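You operate a simulated robot arm through the tools that you are given. There is no shell and no other tool. Be economical: measure what you need, move in short steps, check, and stop when the job is done.

You are at the controls of a simulated robot arm. One attempt, no reset.

TASK
Set the fixture up for the job sheet's mesh and test it.
Fine: the job sheet by the worm rack; worm in and clamped, slider on its mark, former in the worm, no shims.

The check looks at the end state, three seconds after you hand in, the way a careful person would. Anything else that was tipped, shoved, dropped, spilled or broken makes it a failure. Flat cloth is picked up by pressing the open fingertips on it (5 to 10 N) and closing them slowly along it; thin cloth reads only 2 to 8 mm in the jaws.

THE ROBOT
A 6-joint arm with a two-finger parallel gripper, fixed in place. Base frame: the origin is at the foot of the arm, x ahead of it, y to its left, z up; the work surface is at about z = 864. Units: mm, degrees, N and s.
With the tool pointing down near the work surface it reaches from about 360 to 760 mm from the base axis. Its first joint turns from -66.0 to 66.0 degrees. Payload 2.45 kg.
The tool frame sits at the grasp point between the pads (the TCP): z along the fingers, y along the line on which they close. The tips reach 24 mm beyond it. The gripper opens to 68 mm. The fingers are 17 mm wide and 10 mm thick; the gripper's body (40 by 70 mm) begins 41 mm behind the TCP.
Orientation is that of the tool frame in the base frame, as a unit quaternion [x, y, z, w]. With the fingers straight down and closing along the base's y, the tool's x points along the base's -x, its y along +y and its z along -z.

THE INTERFACE
- The arm moves only by the tool apply_moves. Its argument "increments" is a list of rows, each a list of 7 numbers: the shift along the base's x, y, z in units of 200 mm (1.0 is 200 mm), then the turn, a rotation vector about the base's x, y, z in units of 120 degrees (1.0 is 120 degrees), then the closure in counts, from 0 (fully open) to 255 (shut). In form: [[x, y, z, wx, wy, wz, claw], ...]. A call has 1 to 10 rows; each row is the pose to reach, as a shift and turn from the pose commanded when the call began. A call with a number of a shift or a turn outside -1 to 1 is refused whole. Each row takes 0.2 s and may step no farther than 50 mm and 8.6 degrees from the row before; otherwise, or with a gripper value out of range, the whole call is refused. Where a pose cannot be reached the arm comes as near as it can. A force on the tool above 40 N (or 10 N above the force at the start of the call, whichever is more), or a blocked arm, ends the call early, and 0.2 s more pass. Each finger travels about 108 mm/s and halts on what it meets, pressing with about 38 N; the grip force reading is that of the motor and also rises with nothing between the fingers. The clock runs only during rows and for 0.2 s after the last one: add rows that repeat a pose to give the fingers time. It gives the time, the measured TCP pose, the force on the tool (base axes), the opening and the grip force at its end, in the units of the frame above (readings bear some noise).
- Cameras (640 x 400 px; columns grow to the right, rows downward): "scene" is fixed at [152, 396, 1480.3]; the picture's right is [-0.89, -0.45, 0.00], its down [-0.19, 0.37, -0.91] and it looks along [0.41, -0.81, -0.41] (base axes); focal length 364 px, centre (320, 200). "wrist" rides on the gripper at [84, 11, -75] in the tool frame; the picture's right is [-0.13, 0.99, 0.00], its down [-0.60, -0.08, -0.79] and it looks along [-0.79, -0.10, 0.61] (tool axes); focal length 251 px, centre (320, 200). There is no depth. A picture from a camera that has moved, and an enlarged one, comes with that camera's place and axes in the base frame and with its lens.
- camera(camera): a new picture of that camera. No time passes.
- zoom(camera, box): a new picture of the part [left, top, right, bottom] of that camera's present view, enlarged. No time passes.
- job_done(): hands the job in; it is judged then, once.

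Go step by step. Nothing tells you positions but the pictures and the camera data: compare them with the known pose of the tool, close in by small moves and look again before you grip or let go. The budget is 120 turns and 84 pictures, counting those below and the enlarged ones. Unless the task says otherwise, let go and move clear before handing in, and close with one line.

The tools are called as name(argument=value, ...) on one line, values as JSON. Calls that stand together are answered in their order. apply_moves: Moves the arm, as the interface text tells. Its arguments: {"type":"object","properties":{"increments":{"type":"array"}},"required":["increments"]} The other tools are called the same way: camera (camera) takes a picture; zoom (camera, box) takes an enlarged picture of a part of a camera's view; job_done () hands the job in.

At the start:

```text
clock: 0.0
ee_pos: [316.6, -299.9, 1276.5]
tcp_rot: [0.001, 1.0, -0.001, -0.001]
force: [0.5, 0.7, -0.4]
finger_gap: 67.9
gripper_force: 0.0
```

scene: 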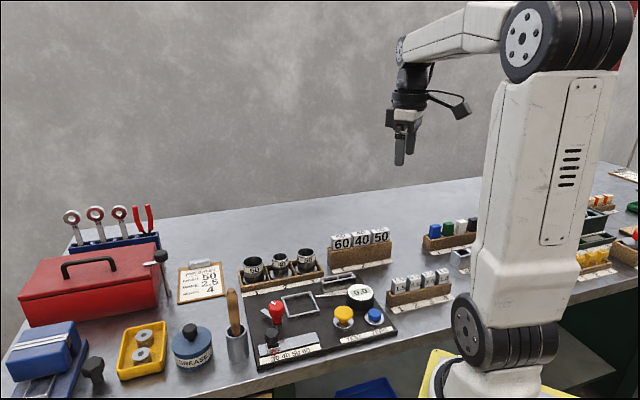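
wrist: 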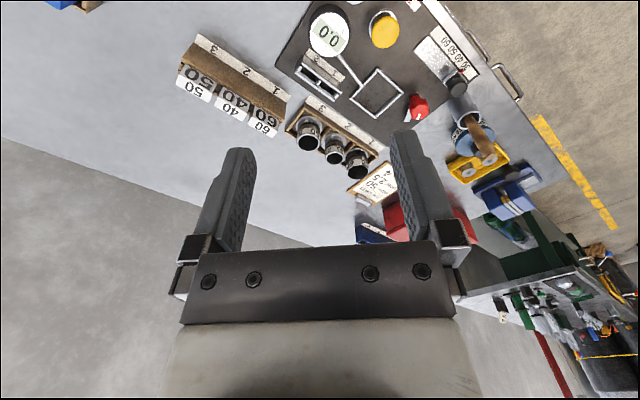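

I see a fixture board with slots, racks of numbered parts and a job sheet. I'll zoom in to read them before moving.

zoom(camera="scene", box=[170, 250, 330, 370])

zoom(camera="scene", box=[240, 265, 400, 375])

zoom(camera="scene", box=[310, 210, 490, 320])

zoom(camera="wrist", box=[260, 0, 540, 220])

```text
3.33 times, centred on (250, 310) of scene
camera zoom: at [152.0, 396.0, 1480.3], right [-0.89, -0.45, 0.0], down [-0.19, 0.37, -0.91], along [0.41, -0.81, -0.41], focal length 1215 px, centre (553, -167)
```

zoom: 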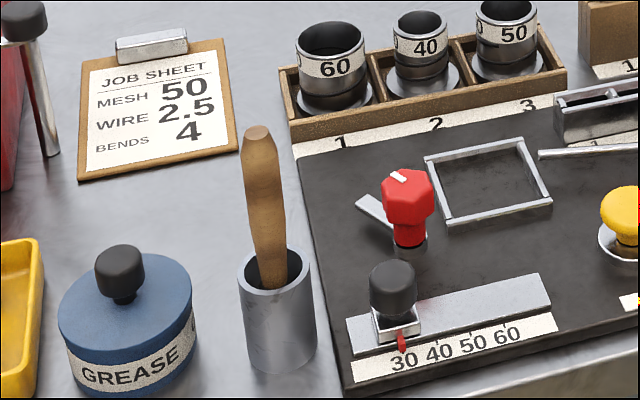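

```text
3.64 times, centred on (320, 320) of scene
camera zoom: at [152.0, 396.0, 1480.3], right [-0.89, -0.45, 0.0], down [-0.19, 0.37, -0.91], along [0.41, -0.81, -0.41], focal length 1326 px, centre (320, -236)
```

zoom: 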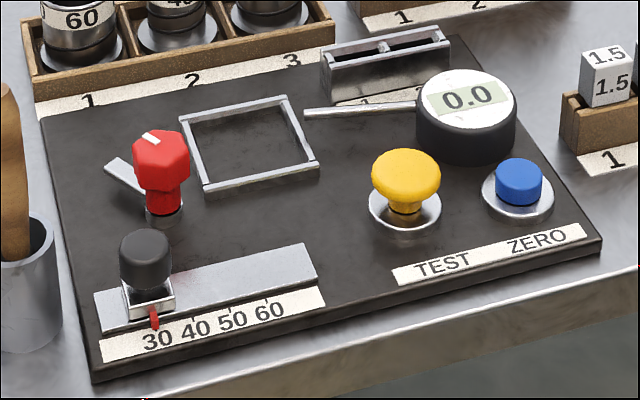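

```text
3.56 times, centred on (400, 265) of scene
camera zoom: at [152.0, 396.0, 1480.3], right [-0.89, -0.45, 0.0], down [-0.19, 0.37, -0.91], along [0.41, -0.81, -0.41], focal length 1296 px, centre (36, -31)
```

zoom: 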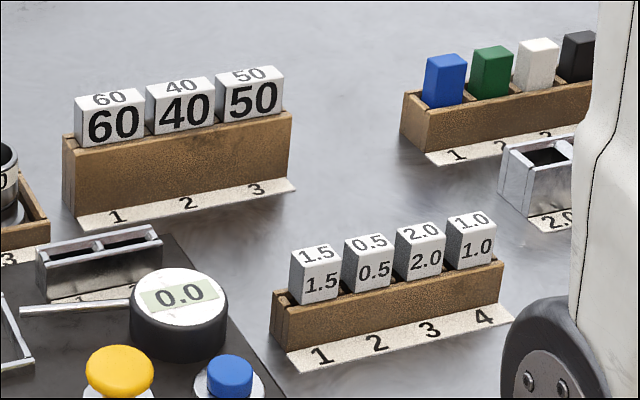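

```text
1.82 times, centred on (400, 110) of wrist
camera zoom: at [232.6, -287.9, 1352.1], right [0.13, 0.99, 0.0], down [0.6, -0.08, 0.79], along [0.79, -0.1, -0.61], focal length 457 px, centre (174, 364)
```

zoom: 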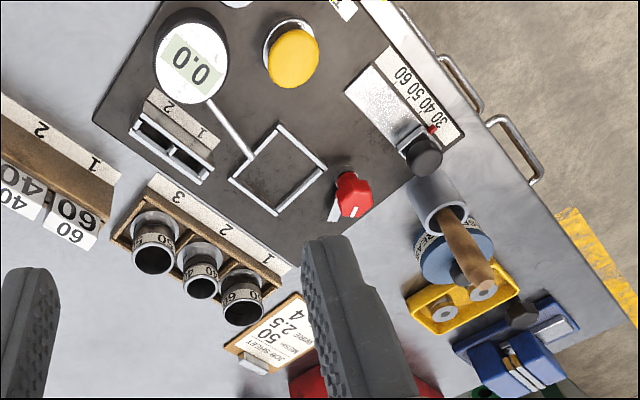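

The sheet says mesh 50, so I need worm 50 (rack slot 3), former 50 and the slider at 50. I'll move the wrist camera over the fixture to measure.

apply_moves(increments=[[0.12, 0.07, -0.2, 0, 0, 0, 0], [0.24, 0.14, -0.4, 0, 0, 0, 0], [0.36, 0.21, -0.55, 0, 0, 0, 0], [0.48, 0.28, -0.7, 0, 0, 0, 0], [0.56, 0.33, -0.85, 0, 0, 0, 0], [0.62, 0.35, -0.98, 0, 0, 0, 0]])

camera(camera="wrist")

camera(camera="scene")

```text
clock: 1.4
ee_pos: [439.0, -225.7, 1082.6]
tcp_rot: [0.002, 1.0, -0.001, 0.0]
force: [0.5, 0.7, 0.6]
finger_gap: 67.7
gripper_force: 0.0
```

```text
77 pictures are left
camera wrist: at [354.8, -215.1, 1157.2], right [0.13, 0.99, 0.0], down [0.6, -0.08, 0.79], along [0.79, -0.1, -0.61], focal length 251 px, centre (320, 200)
```

wrist: 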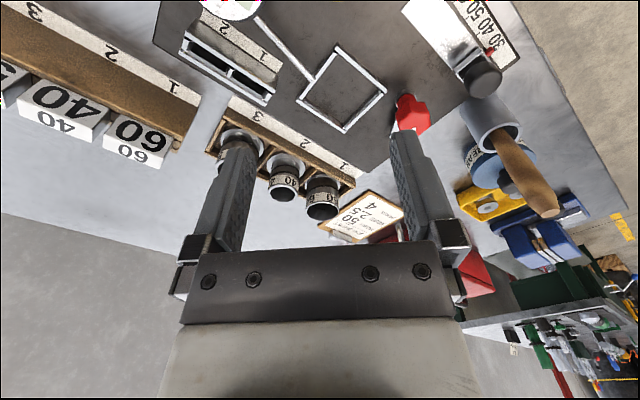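

```text
76 pictures are left
```

scene: 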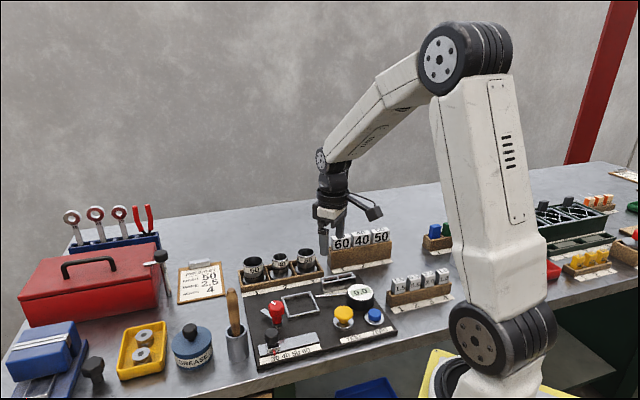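

The fixture is turned about 45° in the base frame, with the frame centre near (517, -210). Next I look closer at the worms, the clamp and the former rack.

zoom(camera="wrist", box=[190, 80, 380, 220])

zoom(camera="wrist", box=[150, 0, 450, 170])

zoom(camera="scene", box=[235, 240, 345, 320])

```text
2.86 times, centred on (285, 150) of wrist
camera zoom: at [354.8, -215.1, 1157.2], right [0.13, 0.99, 0.0], down [0.6, -0.08, 0.79], along [0.79, -0.1, -0.61], focal length 718 px, centre (420, 343)
```

zoom: 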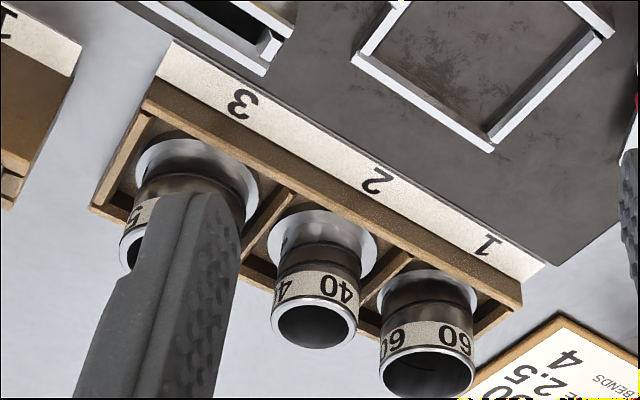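

```text
2.13 times, centred on (300, 85) of wrist
camera zoom: at [354.8, -215.1, 1157.2], right [0.13, 0.99, 0.0], down [0.6, -0.08, 0.79], along [0.79, -0.1, -0.61], focal length 536 px, centre (363, 445)
```

zoom: 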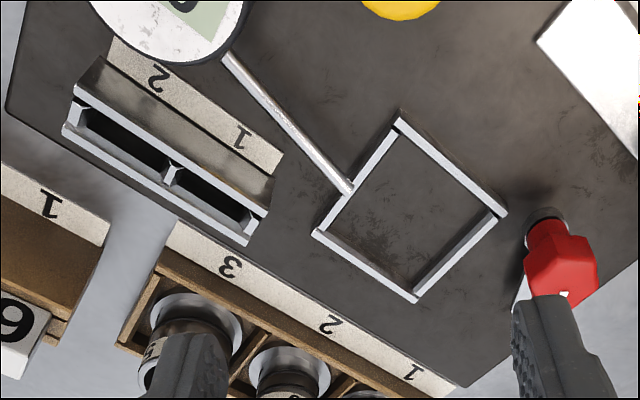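

```text
5.00 times, centred on (290, 280) of scene
camera zoom: at [152.1, 396.0, 1480.3], right [-0.89, -0.45, 0.0], down [-0.19, 0.37, -0.91], along [0.41, -0.81, -0.41], focal length 1822 px, centre (470, -200)
```

zoom: 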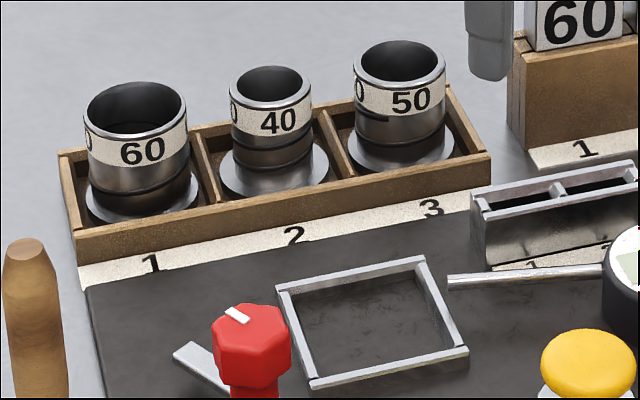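

Worm 50 is at about (578, -360) with its rim near z 927. Now I look at the formers from closer.

apply_moves(increments=[[-0.1, -0.2, 0, 0, 0, 0, 0], [-0.2, -0.4, 0, 0, 0, 0, 0], [-0.28, -0.6, 0, 0, 0, 0, 0], [-0.33, -0.8, 0, 0, 0, 0, 0], [-0.33, -1.0, 0, 0, 0, 0, 0], [-0.33, -1.0, 0, 0, 0, 0, 0]])

camera(camera="wrist")

zoom(camera="scene", box=[320, 220, 400, 280])

```text
clock: 2.8
ee_pos: [376.3, -431.2, 1080.1]
tcp_rot: [0.0, 1.0, -0.001, 0.0]
force: [-0.1, 0.2, 0.7]
finger_gap: 67.9
gripper_force: 0.0
```

```text
72 pictures are left
camera wrist: at [292.4, -419.0, 1155.5], right [0.13, 0.99, 0.0], down [0.6, -0.08, 0.79], along [0.79, -0.1, -0.61], focal length 251 px, centre (320, 200)
```

wrist: 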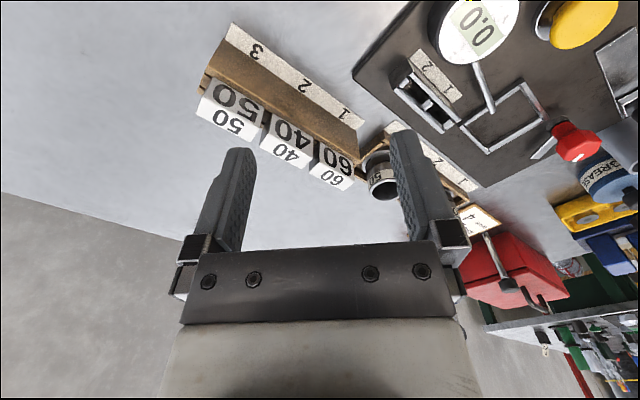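

```text
6.67 times, centred on (360, 250) of scene
camera zoom: at [152.1, 395.9, 1480.3], right [-0.89, -0.45, 0.0], down [-0.19, 0.37, -0.91], along [0.41, -0.81, -0.41], focal length 2430 px, centre (53, -133)
```

zoom: 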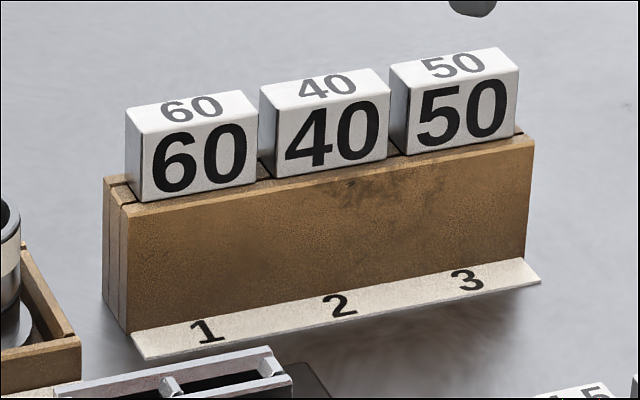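

The former 50 head is at about (416, -519), top near z 960, with the racks turned about 45°. I'll hover over worm 50 with the fingers closing across its rack.

apply_moves(increments=[[0.16, 0.06, 0, 0, 0, 0.0625, 0], [0.33, 0.12, 0, 0, 0, 0.125, 0], [0.5, 0.18, -0.05, 0, 0, 0.1875, 0], [0.67, 0.24, -0.15, 0, 0, 0.25, 0], [0.84, 0.3, -0.25, 0, 0, 0.3125, 0], [1.0, 0.355, -0.35, 0, 0, 0.375, 0], [1.0, 0.355, -0.35, 0, 0, 0.375, 0]])

camera(camera="wrist")

zoom(camera="scene", box=[235, 210, 345, 290])

```text
clock: 4.4
ee_pos: [573.7, -356.5, 1011.8]
tcp_rot: [-0.383, 0.924, -0.001, 0.0]
force: [0.4, -0.2, 0.3]
finger_gap: 68.1
gripper_force: 0.2
```

```text
70 pictures are left
camera wrist: at [506.4, -408.0, 1087.0], right [-0.61, 0.79, 0.0], down [0.48, 0.37, 0.79], along [0.63, 0.48, -0.61], focal length 251 px, centre (320, 200)
```

wrist: 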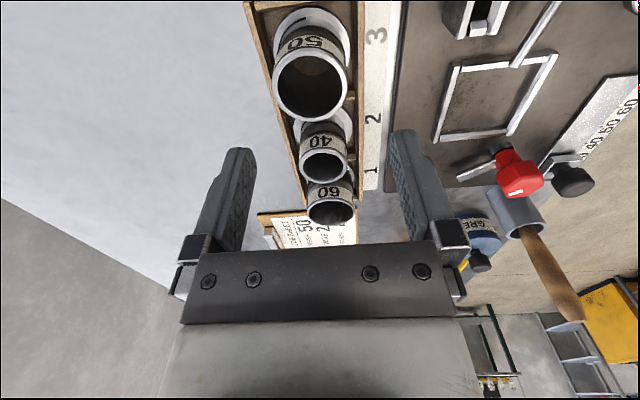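

```text
5.00 times, centred on (290, 250) of scene
camera zoom: at [152.0, 396.0, 1480.3], right [-0.89, -0.45, 0.0], down [-0.19, 0.37, -0.91], along [0.41, -0.81, -0.41], focal length 1822 px, centre (470, -50)
```

zoom: 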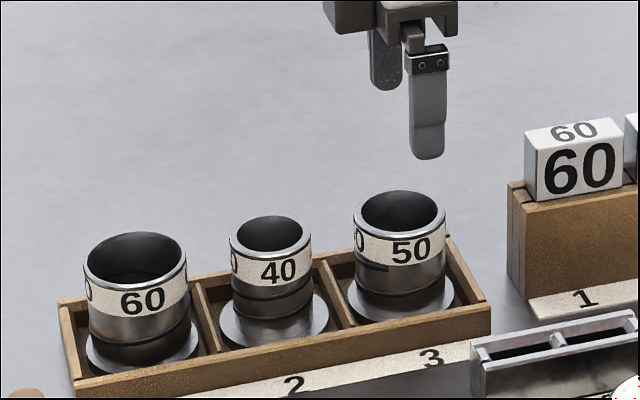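

The tool is nearly centred on worm 50, about 6 mm off. I'll correct, come down partway and look again.

apply_moves(increments=[[0.019, -0.024, -0.1, 0, 0, 0, 0], [0.019, -0.024, -0.2, 0, 0, 0, 0], [0.019, -0.024, -0.26, 0, 0, 0, 0], [0.019, -0.024, -0.26, 0, 0, 0, 0]])

camera(camera="wrist")

zoom(camera="scene", box=[255, 220, 355, 290])

```text
clock: 5.4
ee_pos: [579.1, -362.1, 958.8]
tcp_rot: [-0.382, 0.924, -0.002, 0.0]
force: [-0.3, -0.3, -0.2]
finger_gap: 67.8
gripper_force: 0.0
```

```text
68 pictures are left
camera wrist: at [511.4, -413.6, 1033.9], right [-0.61, 0.79, 0.0], down [0.48, 0.37, 0.79], along [0.63, 0.48, -0.61], focal length 251 px, centre (320, 200)
```

wrist: 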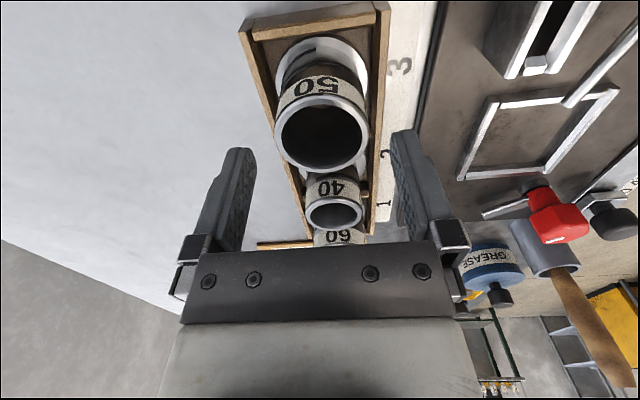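

```text
5.71 times, centred on (305, 255) of scene
camera zoom: at [152.0, 396.0, 1480.3], right [-0.89, -0.45, 0.0], down [-0.19, 0.37, -0.91], along [0.41, -0.81, -0.41], focal length 2083 px, centre (406, -114)
```

zoom: 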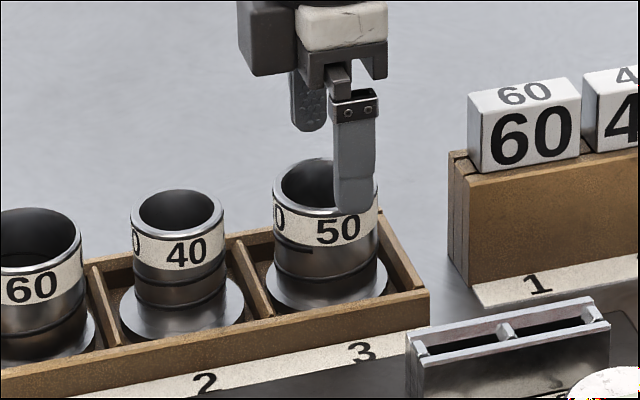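

Column aligned on worm 50. I'll descend 43 mm and close slowly.

apply_moves(increments=[[0, 0, -0.1, 0, 0, 0, 0], [0, 0, -0.18, 0, 0, 0, 0], [0, 0, -0.215, 0, 0, 0, 0], [0, 0, -0.215, 0, 0, 0, 0], [0, 0, -0.215, 0, 0, 0, 30], [0, 0, -0.215, 0, 0, 0, 60], [0, 0, -0.215, 0, 0, 0, 100], [0, 0, -0.215, 0, 0, 0, 100]])

camera(camera="wrist")

zoom(camera="scene", box=[255, 220, 355, 290])

```text
clock: 7.2
ee_pos: [578.1, -362.6, 915.0]
tcp_rot: [-0.382, 0.924, -0.002, 0.0]
force: [-0.5, 0.0, 0.2]
finger_gap: 50.5
gripper_force: 38.1
```

```text
66 pictures are left
camera wrist: at [510.6, -413.9, 991.4], right [-0.61, 0.79, 0.0], down [0.48, 0.37, 0.79], along [0.63, 0.48, -0.61], focal length 251 px, centre (320, 200)
```

wrist: 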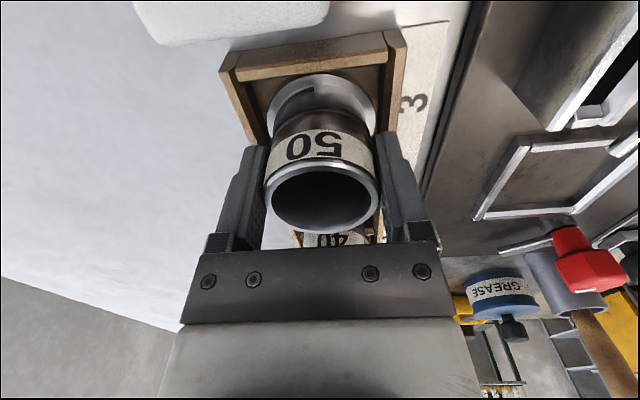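

```text
5.71 times, centred on (305, 255) of scene
camera zoom: at [152.0, 396.0, 1480.3], right [-0.89, -0.45, 0.0], down [-0.19, 0.37, -0.91], along [0.41, -0.81, -0.41], focal length 2083 px, centre (406, -114)
```

zoom: 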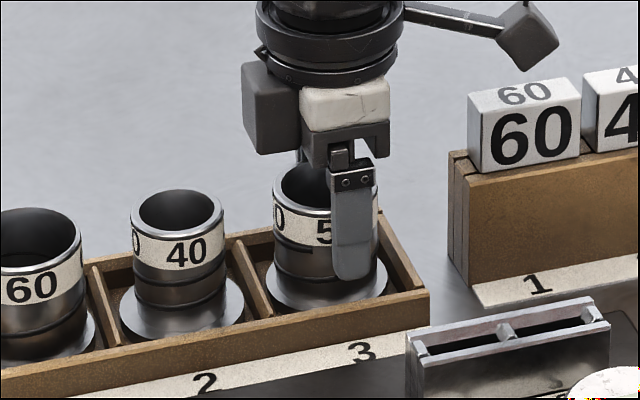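

Worm 50 is gripped (50.5 mm). Lifting and carrying it to hover over the frame.

apply_moves(increments=[[0, 0, 0.05, 0, 0, 0, 100], [0, 0, 0.2, 0, 0, 0, 100], [0, 0, 0.4, 0, 0, 0, 100], [-0.08, 0.19, 0.4, 0, 0, 0, 100], [-0.16, 0.38, 0.4, 0, 0, 0, 100], [-0.24, 0.57, 0.4, 0, 0, 0, 100], [-0.317, 0.763, 0.4, 0, 0, 0, 100], [-0.317, 0.763, 0.4, 0, 0, 0, 100]])

camera(camera="wrist")

zoom(camera="scene", box=[235, 240, 395, 360])

```text
clock: 9.0
ee_pos: [514.6, -211.4, 996.2]
tcp_rot: [-0.382, 0.924, -0.001, 0.0]
force: [-0.4, -1.3, -0.4]
finger_gap: 41.1
gripper_force: 0.1
```

```text
64 pictures are left
camera wrist: at [446.9, -262.6, 1072.2], right [-0.61, 0.79, 0.0], down [0.48, 0.37, 0.79], along [0.63, 0.48, -0.61], focal length 251 px, centre (320, 200)
```

wrist: 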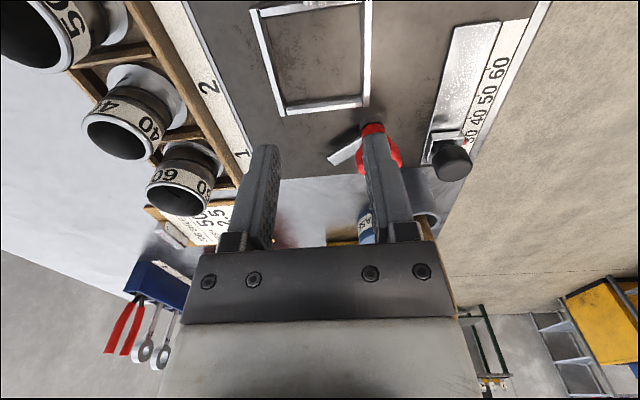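

```text
3.33 times, centred on (315, 300) of scene
camera zoom: at [152.0, 396.0, 1480.3], right [-0.89, -0.45, 0.0], down [-0.19, 0.37, -0.91], along [0.41, -0.81, -0.41], focal length 1215 px, centre (337, -133)
```

zoom: 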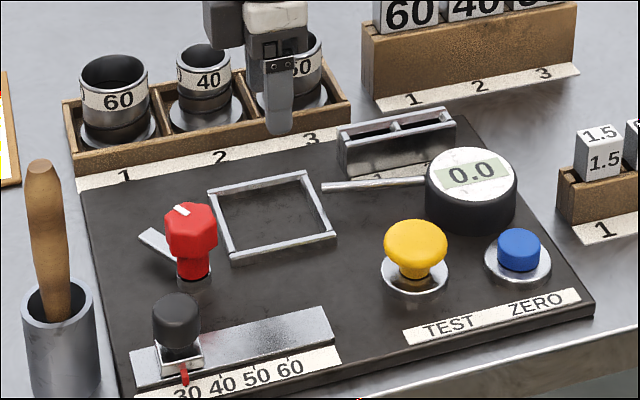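

The worm slipped out of the jaws: the gap reads 41 and it looks like it's still in its rack. I'll check it before going back for another grip.

zoom(camera="wrist", box=[0, 0, 250, 220])

zoom(camera="scene", box=[275, 235, 345, 285])

```text
1.82 times, centred on (125, 110) of wrist
camera zoom: at [446.9, -262.6, 1072.2], right [-0.61, 0.79, 0.0], down [0.48, 0.37, 0.79], along [0.63, 0.48, -0.61], focal length 457 px, centre (674, 364)
```

zoom: 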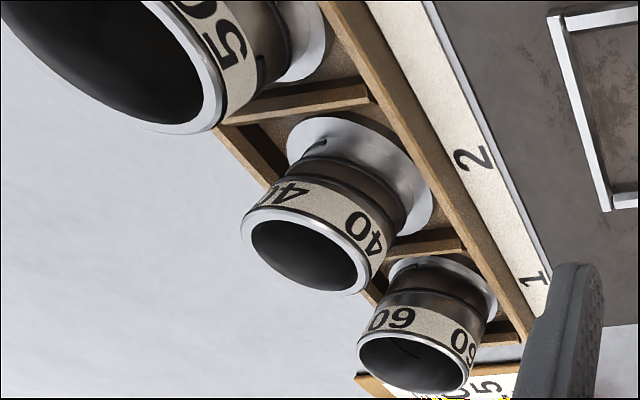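

```text
8.00 times, centred on (310, 260) of scene
camera zoom: at [152.0, 396.0, 1480.3], right [-0.89, -0.45, 0.0], down [-0.19, 0.37, -0.91], along [0.41, -0.81, -0.41], focal length 2916 px, centre (400, -280)
```

zoom: 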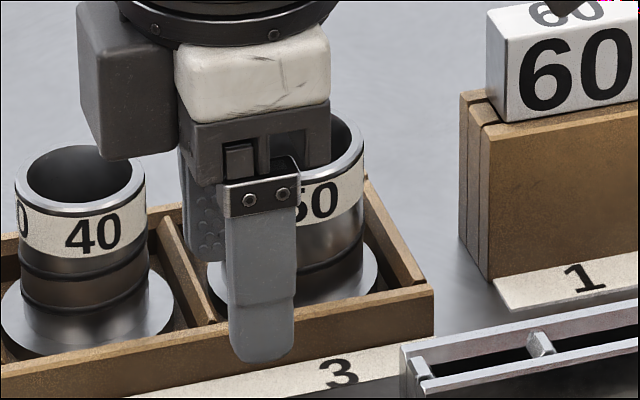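

Worm 50 is still upright in slot 3. I'll go back, grip it with full closure and lift slowly.

apply_moves(increments=[[0.08, -0.19, 0, 0, 0, 0, 50], [0.16, -0.38, 0, 0, 0, 0, 0], [0.24, -0.57, 0, 0, 0, 0, 0], [0.317, -0.763, 0, 0, 0, 0, 0], [0.317, -0.763, 0, 0, 0, 0, 0], [0.317, -0.763, -0.2, 0, 0, 0, 0], [0.317, -0.763, -0.35, 0, 0, 0, 0], [0.317, -0.763, -0.415, 0, 0, 0, 0], [0.317, -0.763, -0.415, 0, 0, 0, 0]])

apply_moves(increments=[[0, 0, 0, 0, 0, 0, 40], [0, 0, 0, 0, 0, 0, 80], [0, 0, 0, 0, 0, 0, 255], [0, 0, 0, 0, 0, 0, 255], [0, 0, 0.01, 0, 0, 0, 255], [0, 0, 0.02, 0, 0, 0, 255], [0, 0, 0.04, 0, 0, 0, 255], [0, 0, 0.06, 0, 0, 0, 255]])

zoom(camera="scene", box=[255, 220, 355, 290])

```text
clock: 11.0
ee_pos: [578.3, -362.5, 911.6]
tcp_rot: [-0.382, 0.924, -0.001, 0.0]
force: [0.1, -0.1, -0.3]
finger_gap: 68.1
gripper_force: 0.0
```

```text
clock: 12.8
ee_pos: [578.2, -362.9, 924.2]
tcp_rot: [-0.382, 0.924, 0.0, -0.001]
force: [0.0, 0.6, -4.0]
finger_gap: 50.6
gripper_force: 37.9
```

```text
5.71 times, centred on (305, 255) of scene
camera zoom: at [152.1, 395.9, 1480.3], right [-0.89, -0.45, 0.0], down [-0.19, 0.37, -0.91], along [0.41, -0.81, -0.41], focal length 2083 px, centre (406, -114)
```

zoom: 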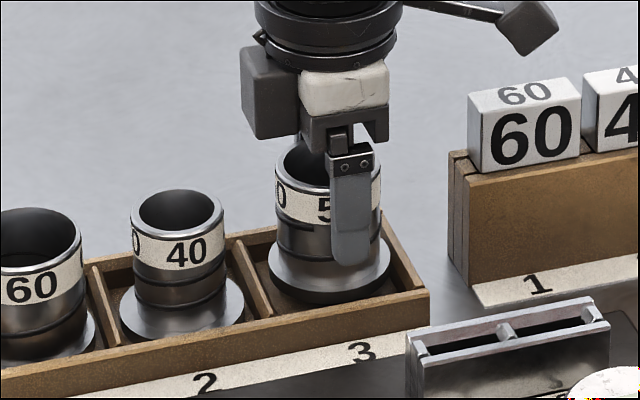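

It's lifting this time (about 4 N). Continuing gently upward.

apply_moves(increments=[[0, 0, 0.05, 0, 0, 0, 255], [0, 0, 0.1, 0, 0, 0, 255], [0, 0, 0.15, 0, 0, 0, 255], [0, 0, 0.2, 0, 0, 0, 255], [0, 0, 0.25, 0, 0, 0, 255], [0, 0, 0.3, 0, 0, 0, 255], [0, 0, 0.33, 0, 0, 0, 255]])

zoom(camera="scene", box=[255, 200, 355, 270])

```text
clock: 14.4
ee_pos: [577.6, -362.8, 991.1]
tcp_rot: [-0.382, 0.924, 0.0, 0.0]
force: [0.1, -0.9, -4.2]
finger_gap: 50.6
gripper_force: 38.4
```

```text
5.71 times, centred on (305, 235) of scene
camera zoom: at [152.1, 395.9, 1480.3], right [-0.89, -0.45, 0.0], down [-0.19, 0.37, -0.91], along [0.41, -0.81, -0.41], focal length 2083 px, centre (406, 0)
```

zoom: 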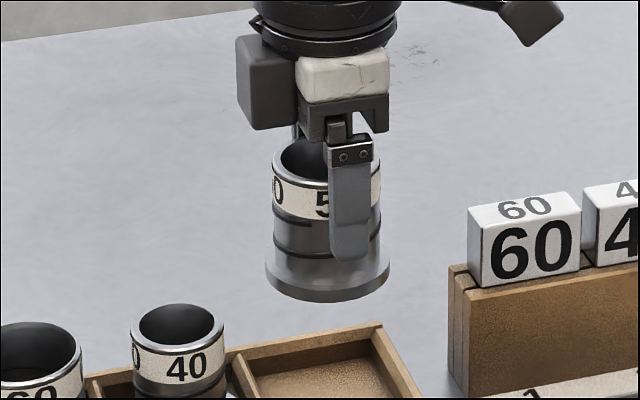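

The worm is held firmly. Moving it above the frame.

apply_moves(increments=[[-0.05, 0.12, 0, 0, 0, 0, 255], [-0.1, 0.24, 0, 0, 0, 0, 255], [-0.16, 0.38, 0, 0, 0, 0, 255], [-0.22, 0.52, 0, 0, 0, 0, 255], [-0.27, 0.65, -0.05, 0, 0, 0, 255], [-0.31, 0.74, -0.1, 0, 0, 0, 255], [-0.317, 0.758, -0.15, 0, 0, 0, 255], [-0.317, 0.758, -0.2, 0, 0, 0, 255], [-0.317, 0.758, -0.2, 0, 0, 0, 255]])

camera(camera="wrist")

zoom(camera="scene", box=[255, 250, 365, 330])

```text
clock: 16.4
ee_pos: [513.9, -211.8, 951.1]
tcp_rot: [-0.382, 0.924, -0.001, 0.001]
force: [1.3, -0.5, -4.4]
finger_gap: 50.6
gripper_force: 37.9
```

```text
58 pictures are left
camera wrist: at [447.0, -262.8, 1026.5], right [-0.61, 0.79, 0.0], down [0.48, 0.37, 0.79], along [0.63, 0.48, -0.61], focal length 251 px, centre (320, 200)
```

wrist: 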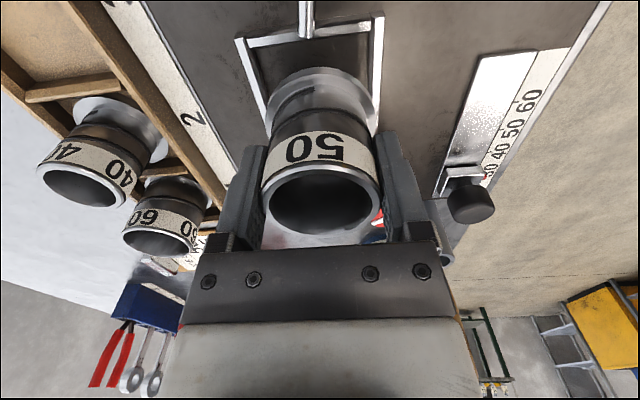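

```text
5.00 times, centred on (310, 290) of scene
camera zoom: at [152.1, 395.9, 1480.3], right [-0.89, -0.45, 0.0], down [-0.19, 0.37, -0.91], along [0.41, -0.81, -0.41], focal length 1822 px, centre (370, -250)
```

zoom: 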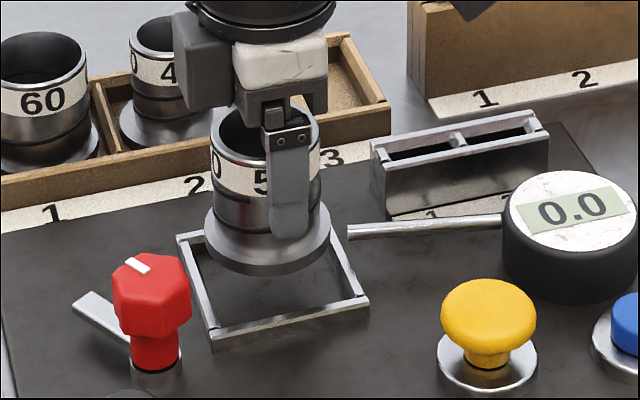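

The worm hangs about 20 mm above the frame and is well aligned. I'll go lower and check the fit closely.

apply_moves(increments=[[0, 0, -0.03, 0, 0, 0, 255], [0, 0, -0.06, 0, 0, 0, 255], [0, 0, -0.075, 0, 0, 0, 255], [0, 0, -0.075, 0, 0, 0, 255]])

zoom(camera="wrist", box=[220, 0, 420, 140])

zoom(camera="scene", box=[270, 275, 340, 325])

```text
clock: 17.4
ee_pos: [515.2, -213.3, 936.2]
tcp_rot: [-0.381, 0.924, -0.001, 0.0]
force: [0.5, 0.5, -5.0]
finger_gap: 50.6
gripper_force: 38.2
```

```text
2.86 times, centred on (320, 70) of wrist
camera zoom: at [447.6, -263.6, 1011.7], right [-0.61, 0.79, 0.0], down [0.48, 0.37, 0.79], along [0.63, 0.48, -0.61], focal length 718 px, centre (320, 571)
```

zoom: 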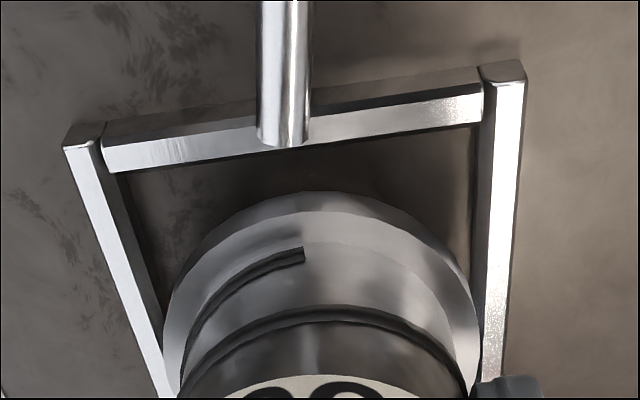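

```text
8.00 times, centred on (305, 300) of scene
camera zoom: at [152.1, 395.9, 1480.3], right [-0.89, -0.45, 0.0], down [-0.19, 0.37, -0.91], along [0.41, -0.81, -0.41], focal length 2916 px, centre (440, -600)
```

zoom: 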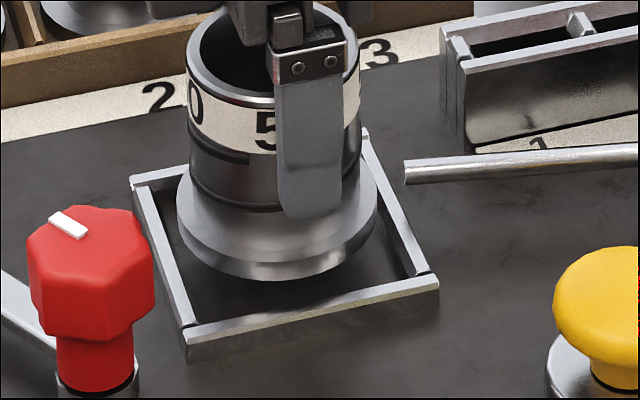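

The flange is about 3 mm above the frame and centred to about 1 mm. Lowering gently into it.

apply_moves(increments=[[0.002, -0.003, -0.01, 0, 0, 0, 255], [0.002, -0.003, -0.02, 0, 0, 0, 255], [0.002, -0.003, -0.03, 0, 0, 0, 255], [0.002, -0.003, -0.04, 0, 0, 0, 255], [0.002, -0.003, -0.04, 0, 0, 0, 255]])

zoom(camera="scene", box=[270, 275, 340, 325])

```text
clock: 18.6
ee_pos: [516.0, -210.9, 928.2]
tcp_rot: [-0.382, 0.924, 0.0, 0.0]
force: [0.8, 1.0, -4.1]
finger_gap: 50.8
gripper_force: 38.0
```

```text
8.00 times, centred on (305, 300) of scene
camera zoom: at [152.1, 395.9, 1480.3], right [-0.89, -0.45, 0.0], down [-0.19, 0.37, -0.91], along [0.41, -0.81, -0.41], focal length 2916 px, centre (440, -600)
```

zoom: 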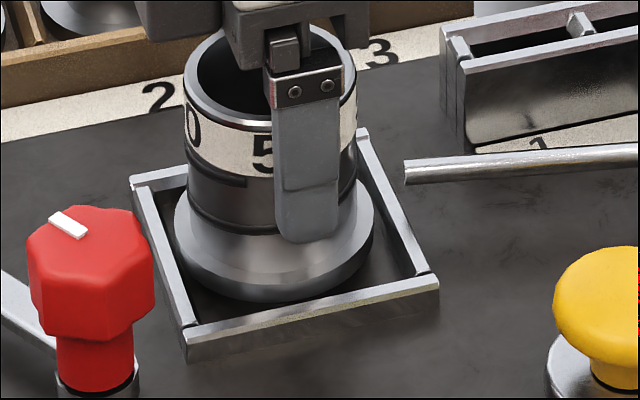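

The flange is between the rails with no contact force yet. Continuing down until it touches.

apply_moves(increments=[[0, 0, -0.01, 0, 0, 0, 255], [0, 0, -0.02, 0, 0, 0, 255], [0, 0, -0.03, 0, 0, 0, 255], [0, 0, -0.03, 0, 0, 0, 255]])

zoom(camera="scene", box=[270, 275, 340, 325])

```text
clock: 19.6
ee_pos: [515.7, -211.8, 921.2]
tcp_rot: [-0.382, 0.924, -0.001, 0.0]
force: [-6.8, -8.8, 0.0]
finger_gap: 50.9
gripper_force: 37.8
```

```text
8.00 times, centred on (305, 300) of scene
camera zoom: at [151.8, 395.7, 1480.4], right [-0.89, -0.45, 0.0], down [-0.19, 0.37, -0.91], along [0.41, -0.81, -0.41], focal length 2916 px, centre (440, -600)
```

zoom: 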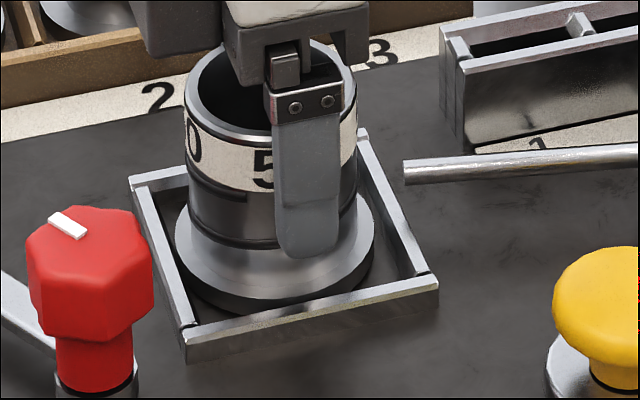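

A sideways force along -e1 shows the flange touching the left rail. I'll ease 1.5 mm that way and go down a little more.

apply_moves(increments=[[-0.005, -0.006, 0, 0, 0, 0, 255], [-0.005, -0.006, 0, 0, 0, 0, 255], [-0.005, -0.006, -0.008, 0, 0, 0, 255], [-0.005, -0.006, -0.014, 0, 0, 0, 255], [-0.005, -0.006, -0.014, 0, 0, 0, 255]])

zoom(camera="scene", box=[270, 275, 340, 325])

zoom(camera="wrist", box=[220, 0, 420, 140])

```text
clock: 20.8
ee_pos: [513.9, -212.7, 920.4]
tcp_rot: [-0.382, 0.924, -0.001, 0.0]
force: [-7.7, 6.0, 23.2]
finger_gap: 51.2
gripper_force: 37.8
```

```text
8.00 times, centred on (305, 300) of scene
camera zoom: at [151.4, 396.3, 1480.3], right [-0.89, -0.45, 0.0], down [-0.19, 0.37, -0.91], along [0.41, -0.81, -0.41], focal length 2916 px, centre (440, -600)
```

zoom: 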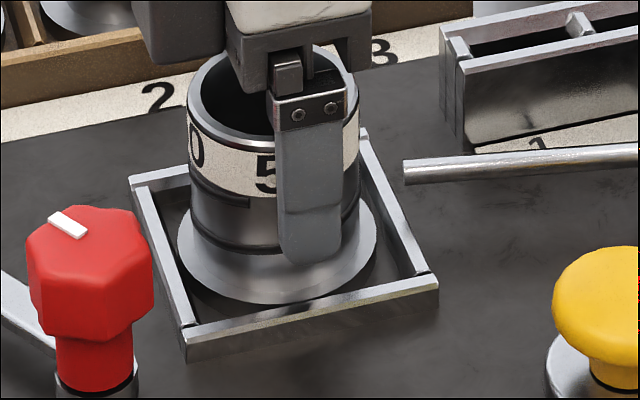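

```text
2.86 times, centred on (320, 70) of wrist
camera zoom: at [447.7, -263.6, 995.5], right [-0.61, 0.79, 0.0], down [0.48, 0.37, 0.79], along [0.63, 0.48, -0.61], focal length 718 px, centre (320, 571)
```

zoom: 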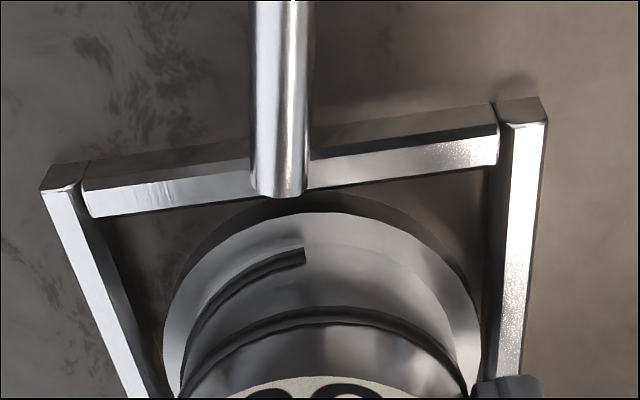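

It bears on the floor now (23 N). I'll relieve the load slightly, open and back off upward, then look.

apply_moves(increments=[[-0.003, 0.003, 0.008, 0, 0, 0, 255], [-0.003, 0.003, 0.008, 0, 0, 0, 150], [-0.003, 0.003, 0.008, 0, 0, 0, 70], [-0.003, 0.003, 0.008, 0, 0, 0, 0], [-0.003, 0.003, 0.008, 0, 0, 0, 0], [-0.003, 0.003, 0.1, 0, 0, 0, 0], [-0.003, 0.003, 0.3, 0, 0, 0, 0], [-0.003, 0.003, 0.45, 0, 0, 0, 0], [-0.003, 0.003, 0.45, 0, 0, 0, 0]])

camera(camera="wrist")

zoom(camera="scene", box=[260, 265, 345, 325])

```text
clock: 22.8
ee_pos: [514.3, -212.6, 1007.7]
tcp_rot: [-0.382, 0.924, -0.001, 0.0]
force: [-0.1, -0.1, 0.6]
finger_gap: 68.0
gripper_force: 0.1
```

```text
50 pictures are left
camera wrist: at [447.0, -263.5, 1083.2], right [-0.61, 0.79, 0.0], down [0.48, 0.37, 0.79], along [0.63, 0.48, -0.61], focal length 251 px, centre (320, 200)
```

wrist: 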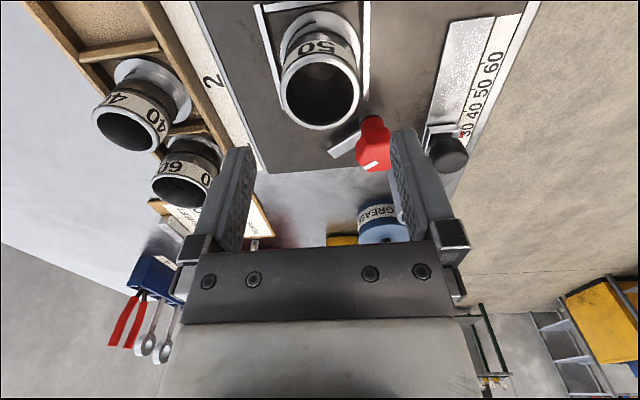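

```text
6.67 times, centred on (302, 295) of scene
camera zoom: at [152.0, 396.0, 1480.3], right [-0.89, -0.45, 0.0], down [-0.19, 0.37, -0.91], along [0.41, -0.81, -0.41], focal length 2430 px, centre (437, -433)
```

zoom: 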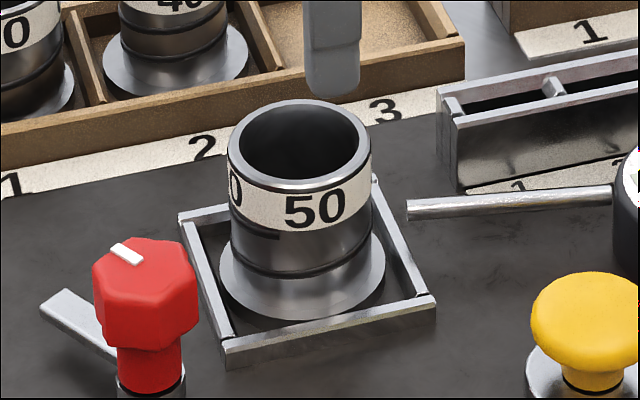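

Worm 50 is seated in the frame. The clamp knob is at about (535, -139), top near z 926, with its arm pointing away, so I'll hover above it to check before gripping.

apply_moves(increments=[[0.05, 0.18, 0, 0, 0, 0, 60], [0.106, 0.369, -0.05, 0, 0, 0, 60], [0.106, 0.369, -0.15, 0, 0, 0, 60], [0.106, 0.369, -0.15, 0, 0, 0, 60]])

camera(camera="wrist")

zoom(camera="scene", box=[210, 240, 340, 340])

```text
clock: 23.8
ee_pos: [535.9, -136.9, 977.9]
tcp_rot: [-0.381, 0.924, -0.001, 0.0]
force: [-0.9, -1.2, 0.6]
finger_gap: 52.1
gripper_force: 0.0
```

```text
48 pictures are left
camera wrist: at [468.4, -187.5, 1054.0], right [-0.61, 0.79, 0.0], down [0.48, 0.37, 0.79], along [0.63, 0.48, -0.61], focal length 251 px, centre (320, 200)
```

wrist: 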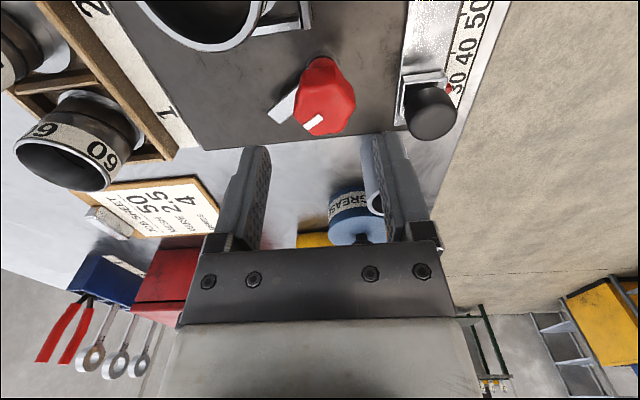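

```text
4.00 times, centred on (275, 290) of scene
camera zoom: at [152.0, 396.0, 1480.3], right [-0.89, -0.45, 0.0], down [-0.19, 0.37, -0.91], along [0.41, -0.81, -0.41], focal length 1458 px, centre (500, -160)
```

zoom: 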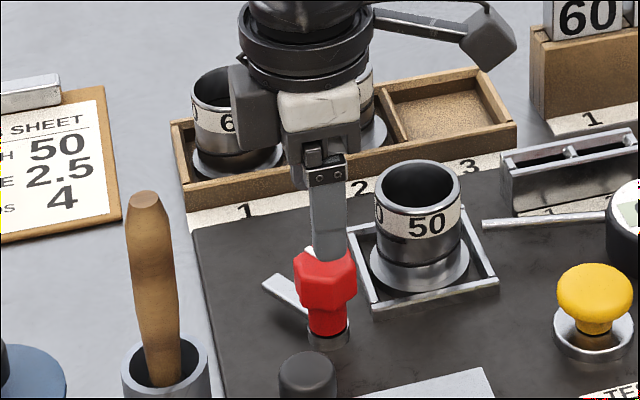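

The tool is about 3 mm off the knob centre. I'll correct, descend and grip it.

apply_moves(increments=[[-0.012, 0.007, -0.1, 0, 0, 0, 60], [-0.012, 0.007, -0.2, 0, 0, 0, 60], [-0.012, 0.007, -0.285, 0, 0, 0, 60], [-0.012, 0.007, -0.285, 0, 0, 0, 60], [-0.012, 0.007, -0.285, 0, 0, 0, 90], [-0.012, 0.007, -0.285, 0, 0, 0, 120], [-0.012, 0.007, -0.285, 0, 0, 0, 180], [-0.012, 0.007, -0.285, 0, 0, 0, 180]])

zoom(camera="wrist", box=[190, 60, 450, 240])

zoom(camera="scene", box=[230, 260, 340, 340])

```text
clock: 25.6
ee_pos: [532.7, -136.8, 921.9]
tcp_rot: [-0.382, 0.924, -0.001, -0.002]
force: [0.5, 1.4, -2.1]
finger_gap: 33.5
gripper_force: 45.3
```

```text
2.22 times, centred on (320, 150) of wrist
camera zoom: at [464.5, -188.4, 997.4], right [-0.61, 0.79, 0.0], down [0.48, 0.37, 0.79], along [0.63, 0.48, -0.61], focal length 559 px, centre (320, 311)
```

zoom: 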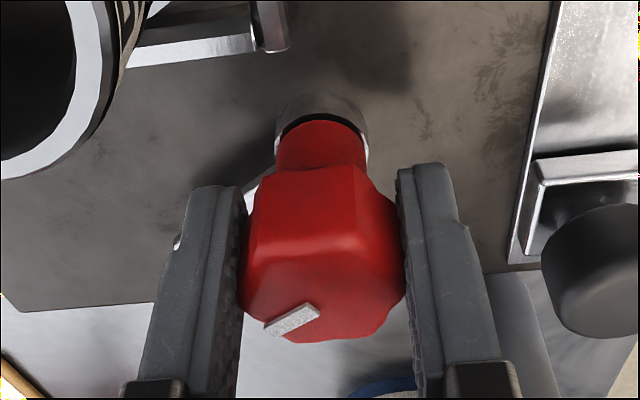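

```text
5.00 times, centred on (285, 300) of scene
camera zoom: at [152.1, 396.0, 1480.3], right [-0.89, -0.45, 0.0], down [-0.19, 0.37, -0.91], along [0.41, -0.81, -0.41], focal length 1822 px, centre (495, -300)
```

zoom: 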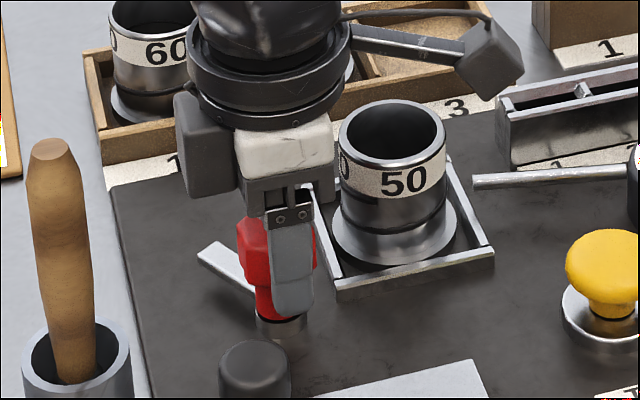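

The knob is gripped on its flats. Turning it clockwise from above, so the arm swings toward the worm.

apply_moves(increments=[[0, 0, 0, 0, 0, -0.06, 220], [0, 0, 0, 0, 0, -0.12, 220], [0, 0, 0, 0, 0, -0.18, 220], [0, 0, 0, 0, 0, -0.24, 220], [0, 0, 0, 0, 0, -0.3, 220], [0, 0, 0, 0, 0, -0.36, 220], [0, 0, 0, 0, 0, -0.42, 220], [0, 0, 0, 0, 0, -0.48, 220], [0, 0, 0, 0, 0, -0.48, 220]])

camera(camera="wrist")

zoom(camera="scene", box=[230, 260, 340, 340])

```text
clock: 27.0
ee_pos: [531.7, -136.5, 921.0]
tcp_rot: [-0.019, 1.0, 0.001, -0.003]
force: [-4.7, 5.8, 9.5]
finger_gap: 33.2
gripper_force: 44.8
stopped in row 7: the force on the tool passed its limit (the readings are from after the stop); the commanded pose is now the measured one
```

```text
44 pictures are left
camera wrist: at [448.2, -127.7, 997.2], right [0.09, 1.0, 0.0], down [0.61, -0.06, 0.79], along [0.79, -0.07, -0.61], focal length 251 px, centre (320, 200)
```

wrist: 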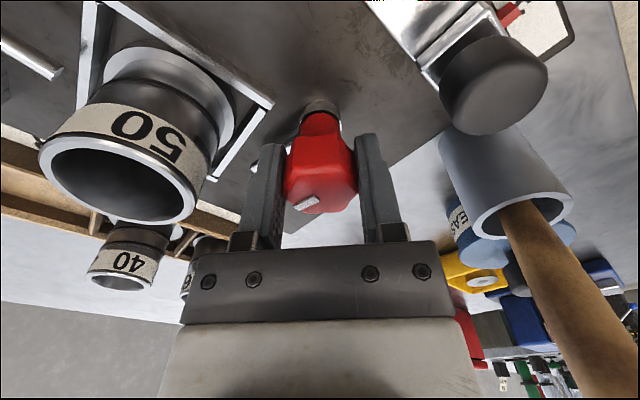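

```text
5.00 times, centred on (285, 300) of scene
camera zoom: at [151.8, 396.1, 1480.3], right [-0.89, -0.45, 0.0], down [-0.19, 0.37, -0.91], along [0.41, -0.81, -0.41], focal length 1822 px, centre (495, -300)
```

zoom: 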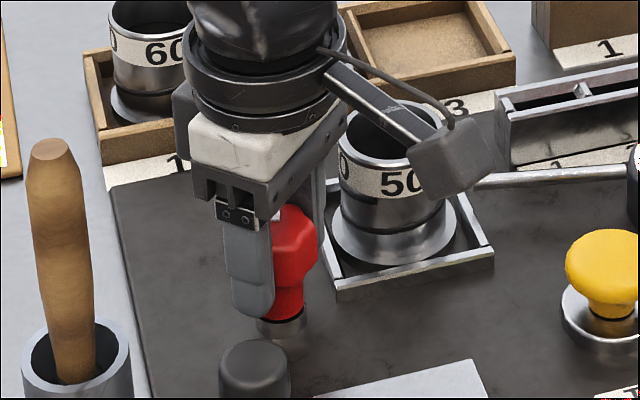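

The turn stopped early at about 43° on the force limit. I need to see where the arm is now.

zoom(camera="wrist", box=[180, 80, 400, 240])

```text
2.50 times, centred on (290, 160) of wrist
camera zoom: at [448.2, -127.7, 997.2], right [0.09, 1.0, 0.0], down [0.61, -0.06, 0.79], along [0.79, -0.07, -0.61], focal length 629 px, centre (395, 300)
```

zoom: 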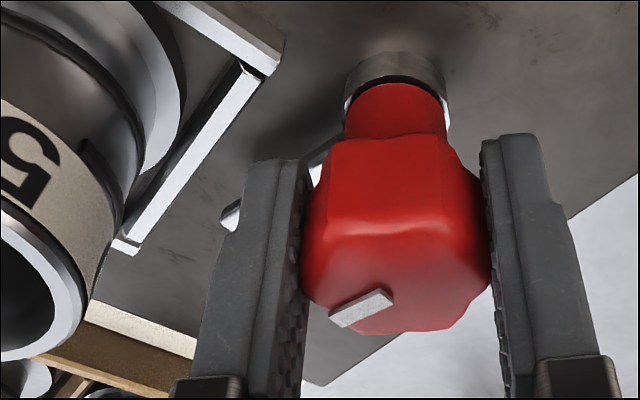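

The arm is pointing about -63° now, with nothing in its way but some rail distance left. I'll regrip to relieve side load and turn on more slowly.

apply_moves(increments=[[0, 0, 0, 0, 0, 0, 90], [0, 0, 0, 0, 0, 0, 90], [0, 0, 0, 0, 0, 0, 140], [0, 0, 0, 0, 0, 0, 200], [0, 0, 0, 0, 0, -0.025, 200], [0, 0, 0, 0, 0, -0.05, 200], [0, 0, 0, 0, 0, -0.075, 200], [0, 0, 0, 0, 0, -0.1, 200], [0, 0, 0, 0, 0, -0.125, 200], [0, 0, 0, 0, 0, -0.15, 200]])

zoom(camera="wrist", box=[150, 60, 400, 240])

```text
clock: 29.2
ee_pos: [533.2, -136.5, 920.7]
tcp_rot: [0.139, 0.99, 0.0, -0.002]
force: [1.9, 8.5, 8.2]
finger_gap: 33.1
gripper_force: 45.3
```

```text
2.22 times, centred on (275, 150) of wrist
camera zoom: at [455.1, -101.7, 996.6], right [0.4, 0.92, 0.0], down [0.56, -0.24, 0.79], along [0.73, -0.31, -0.61], focal length 559 px, centre (420, 311)
```

zoom: 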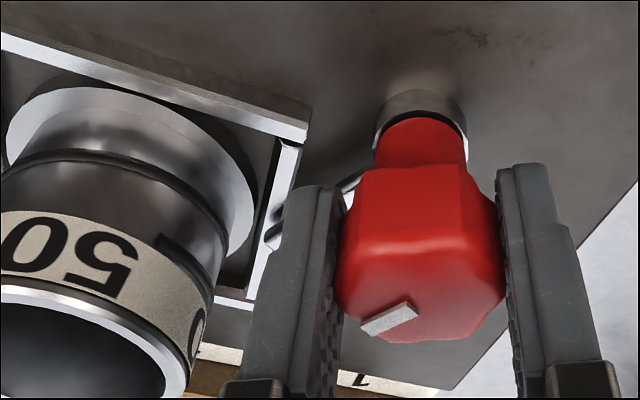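

That's working, with the arm now at the rail. Continuing the turn another 27°.

apply_moves(increments=[[0, 0, 0, 0, 0, -0.025, 200], [0, 0, 0, 0, 0, -0.05, 200], [0, 0, 0, 0, 0, -0.075, 200], [0, 0, 0, 0, 0, -0.1, 200], [0, 0, 0, 0, 0, -0.125, 200], [0, 0, 0, 0, 0, -0.15, 200], [0, 0, 0, 0, 0, -0.175, 200], [0, 0, 0, 0, 0, -0.2, 200], [0, 0, 0, 0, 0, -0.225, 200], [0, 0, 0, 0, 0, -0.225, 200]])

camera(camera="wrist")

zoom(camera="scene", box=[230, 260, 340, 340])

```text
clock: 31.4
ee_pos: [532.5, -137.4, 921.8]
tcp_rot: [0.364, 0.931, 0.001, -0.002]
force: [6.7, 22.3, -1.5]
finger_gap: 33.2
gripper_force: 45.1
```

```text
40 pictures are left
camera wrist: at [479.0, -70.2, 996.6], right [0.77, 0.64, 0.0], down [0.39, -0.47, 0.79], along [0.51, -0.61, -0.61], focal length 251 px, centre (320, 200)
```

wrist: 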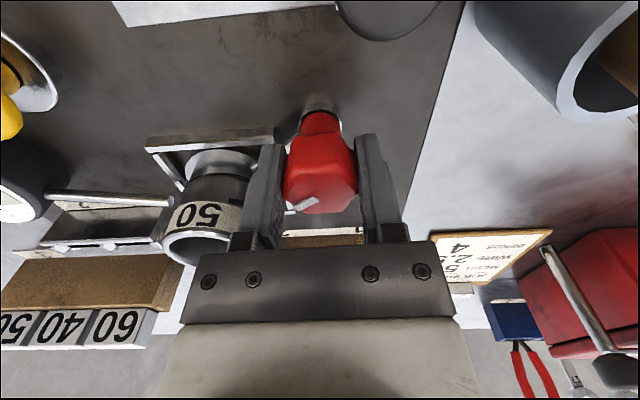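

```text
5.00 times, centred on (285, 300) of scene
camera zoom: at [152.2, 396.6, 1480.1], right [-0.89, -0.45, 0.0], down [-0.19, 0.37, -0.91], along [0.41, -0.81, -0.41], focal length 1822 px, centre (495, -300)
```

zoom: 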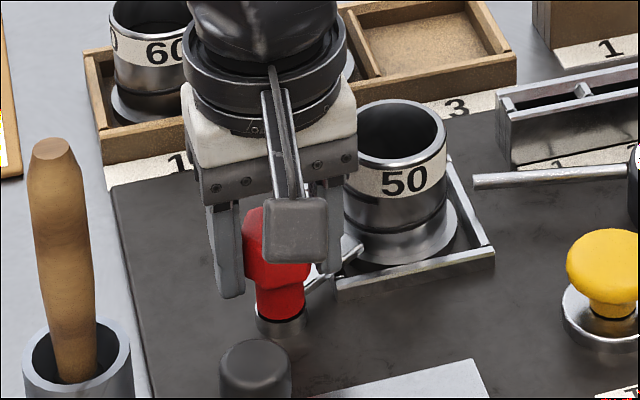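

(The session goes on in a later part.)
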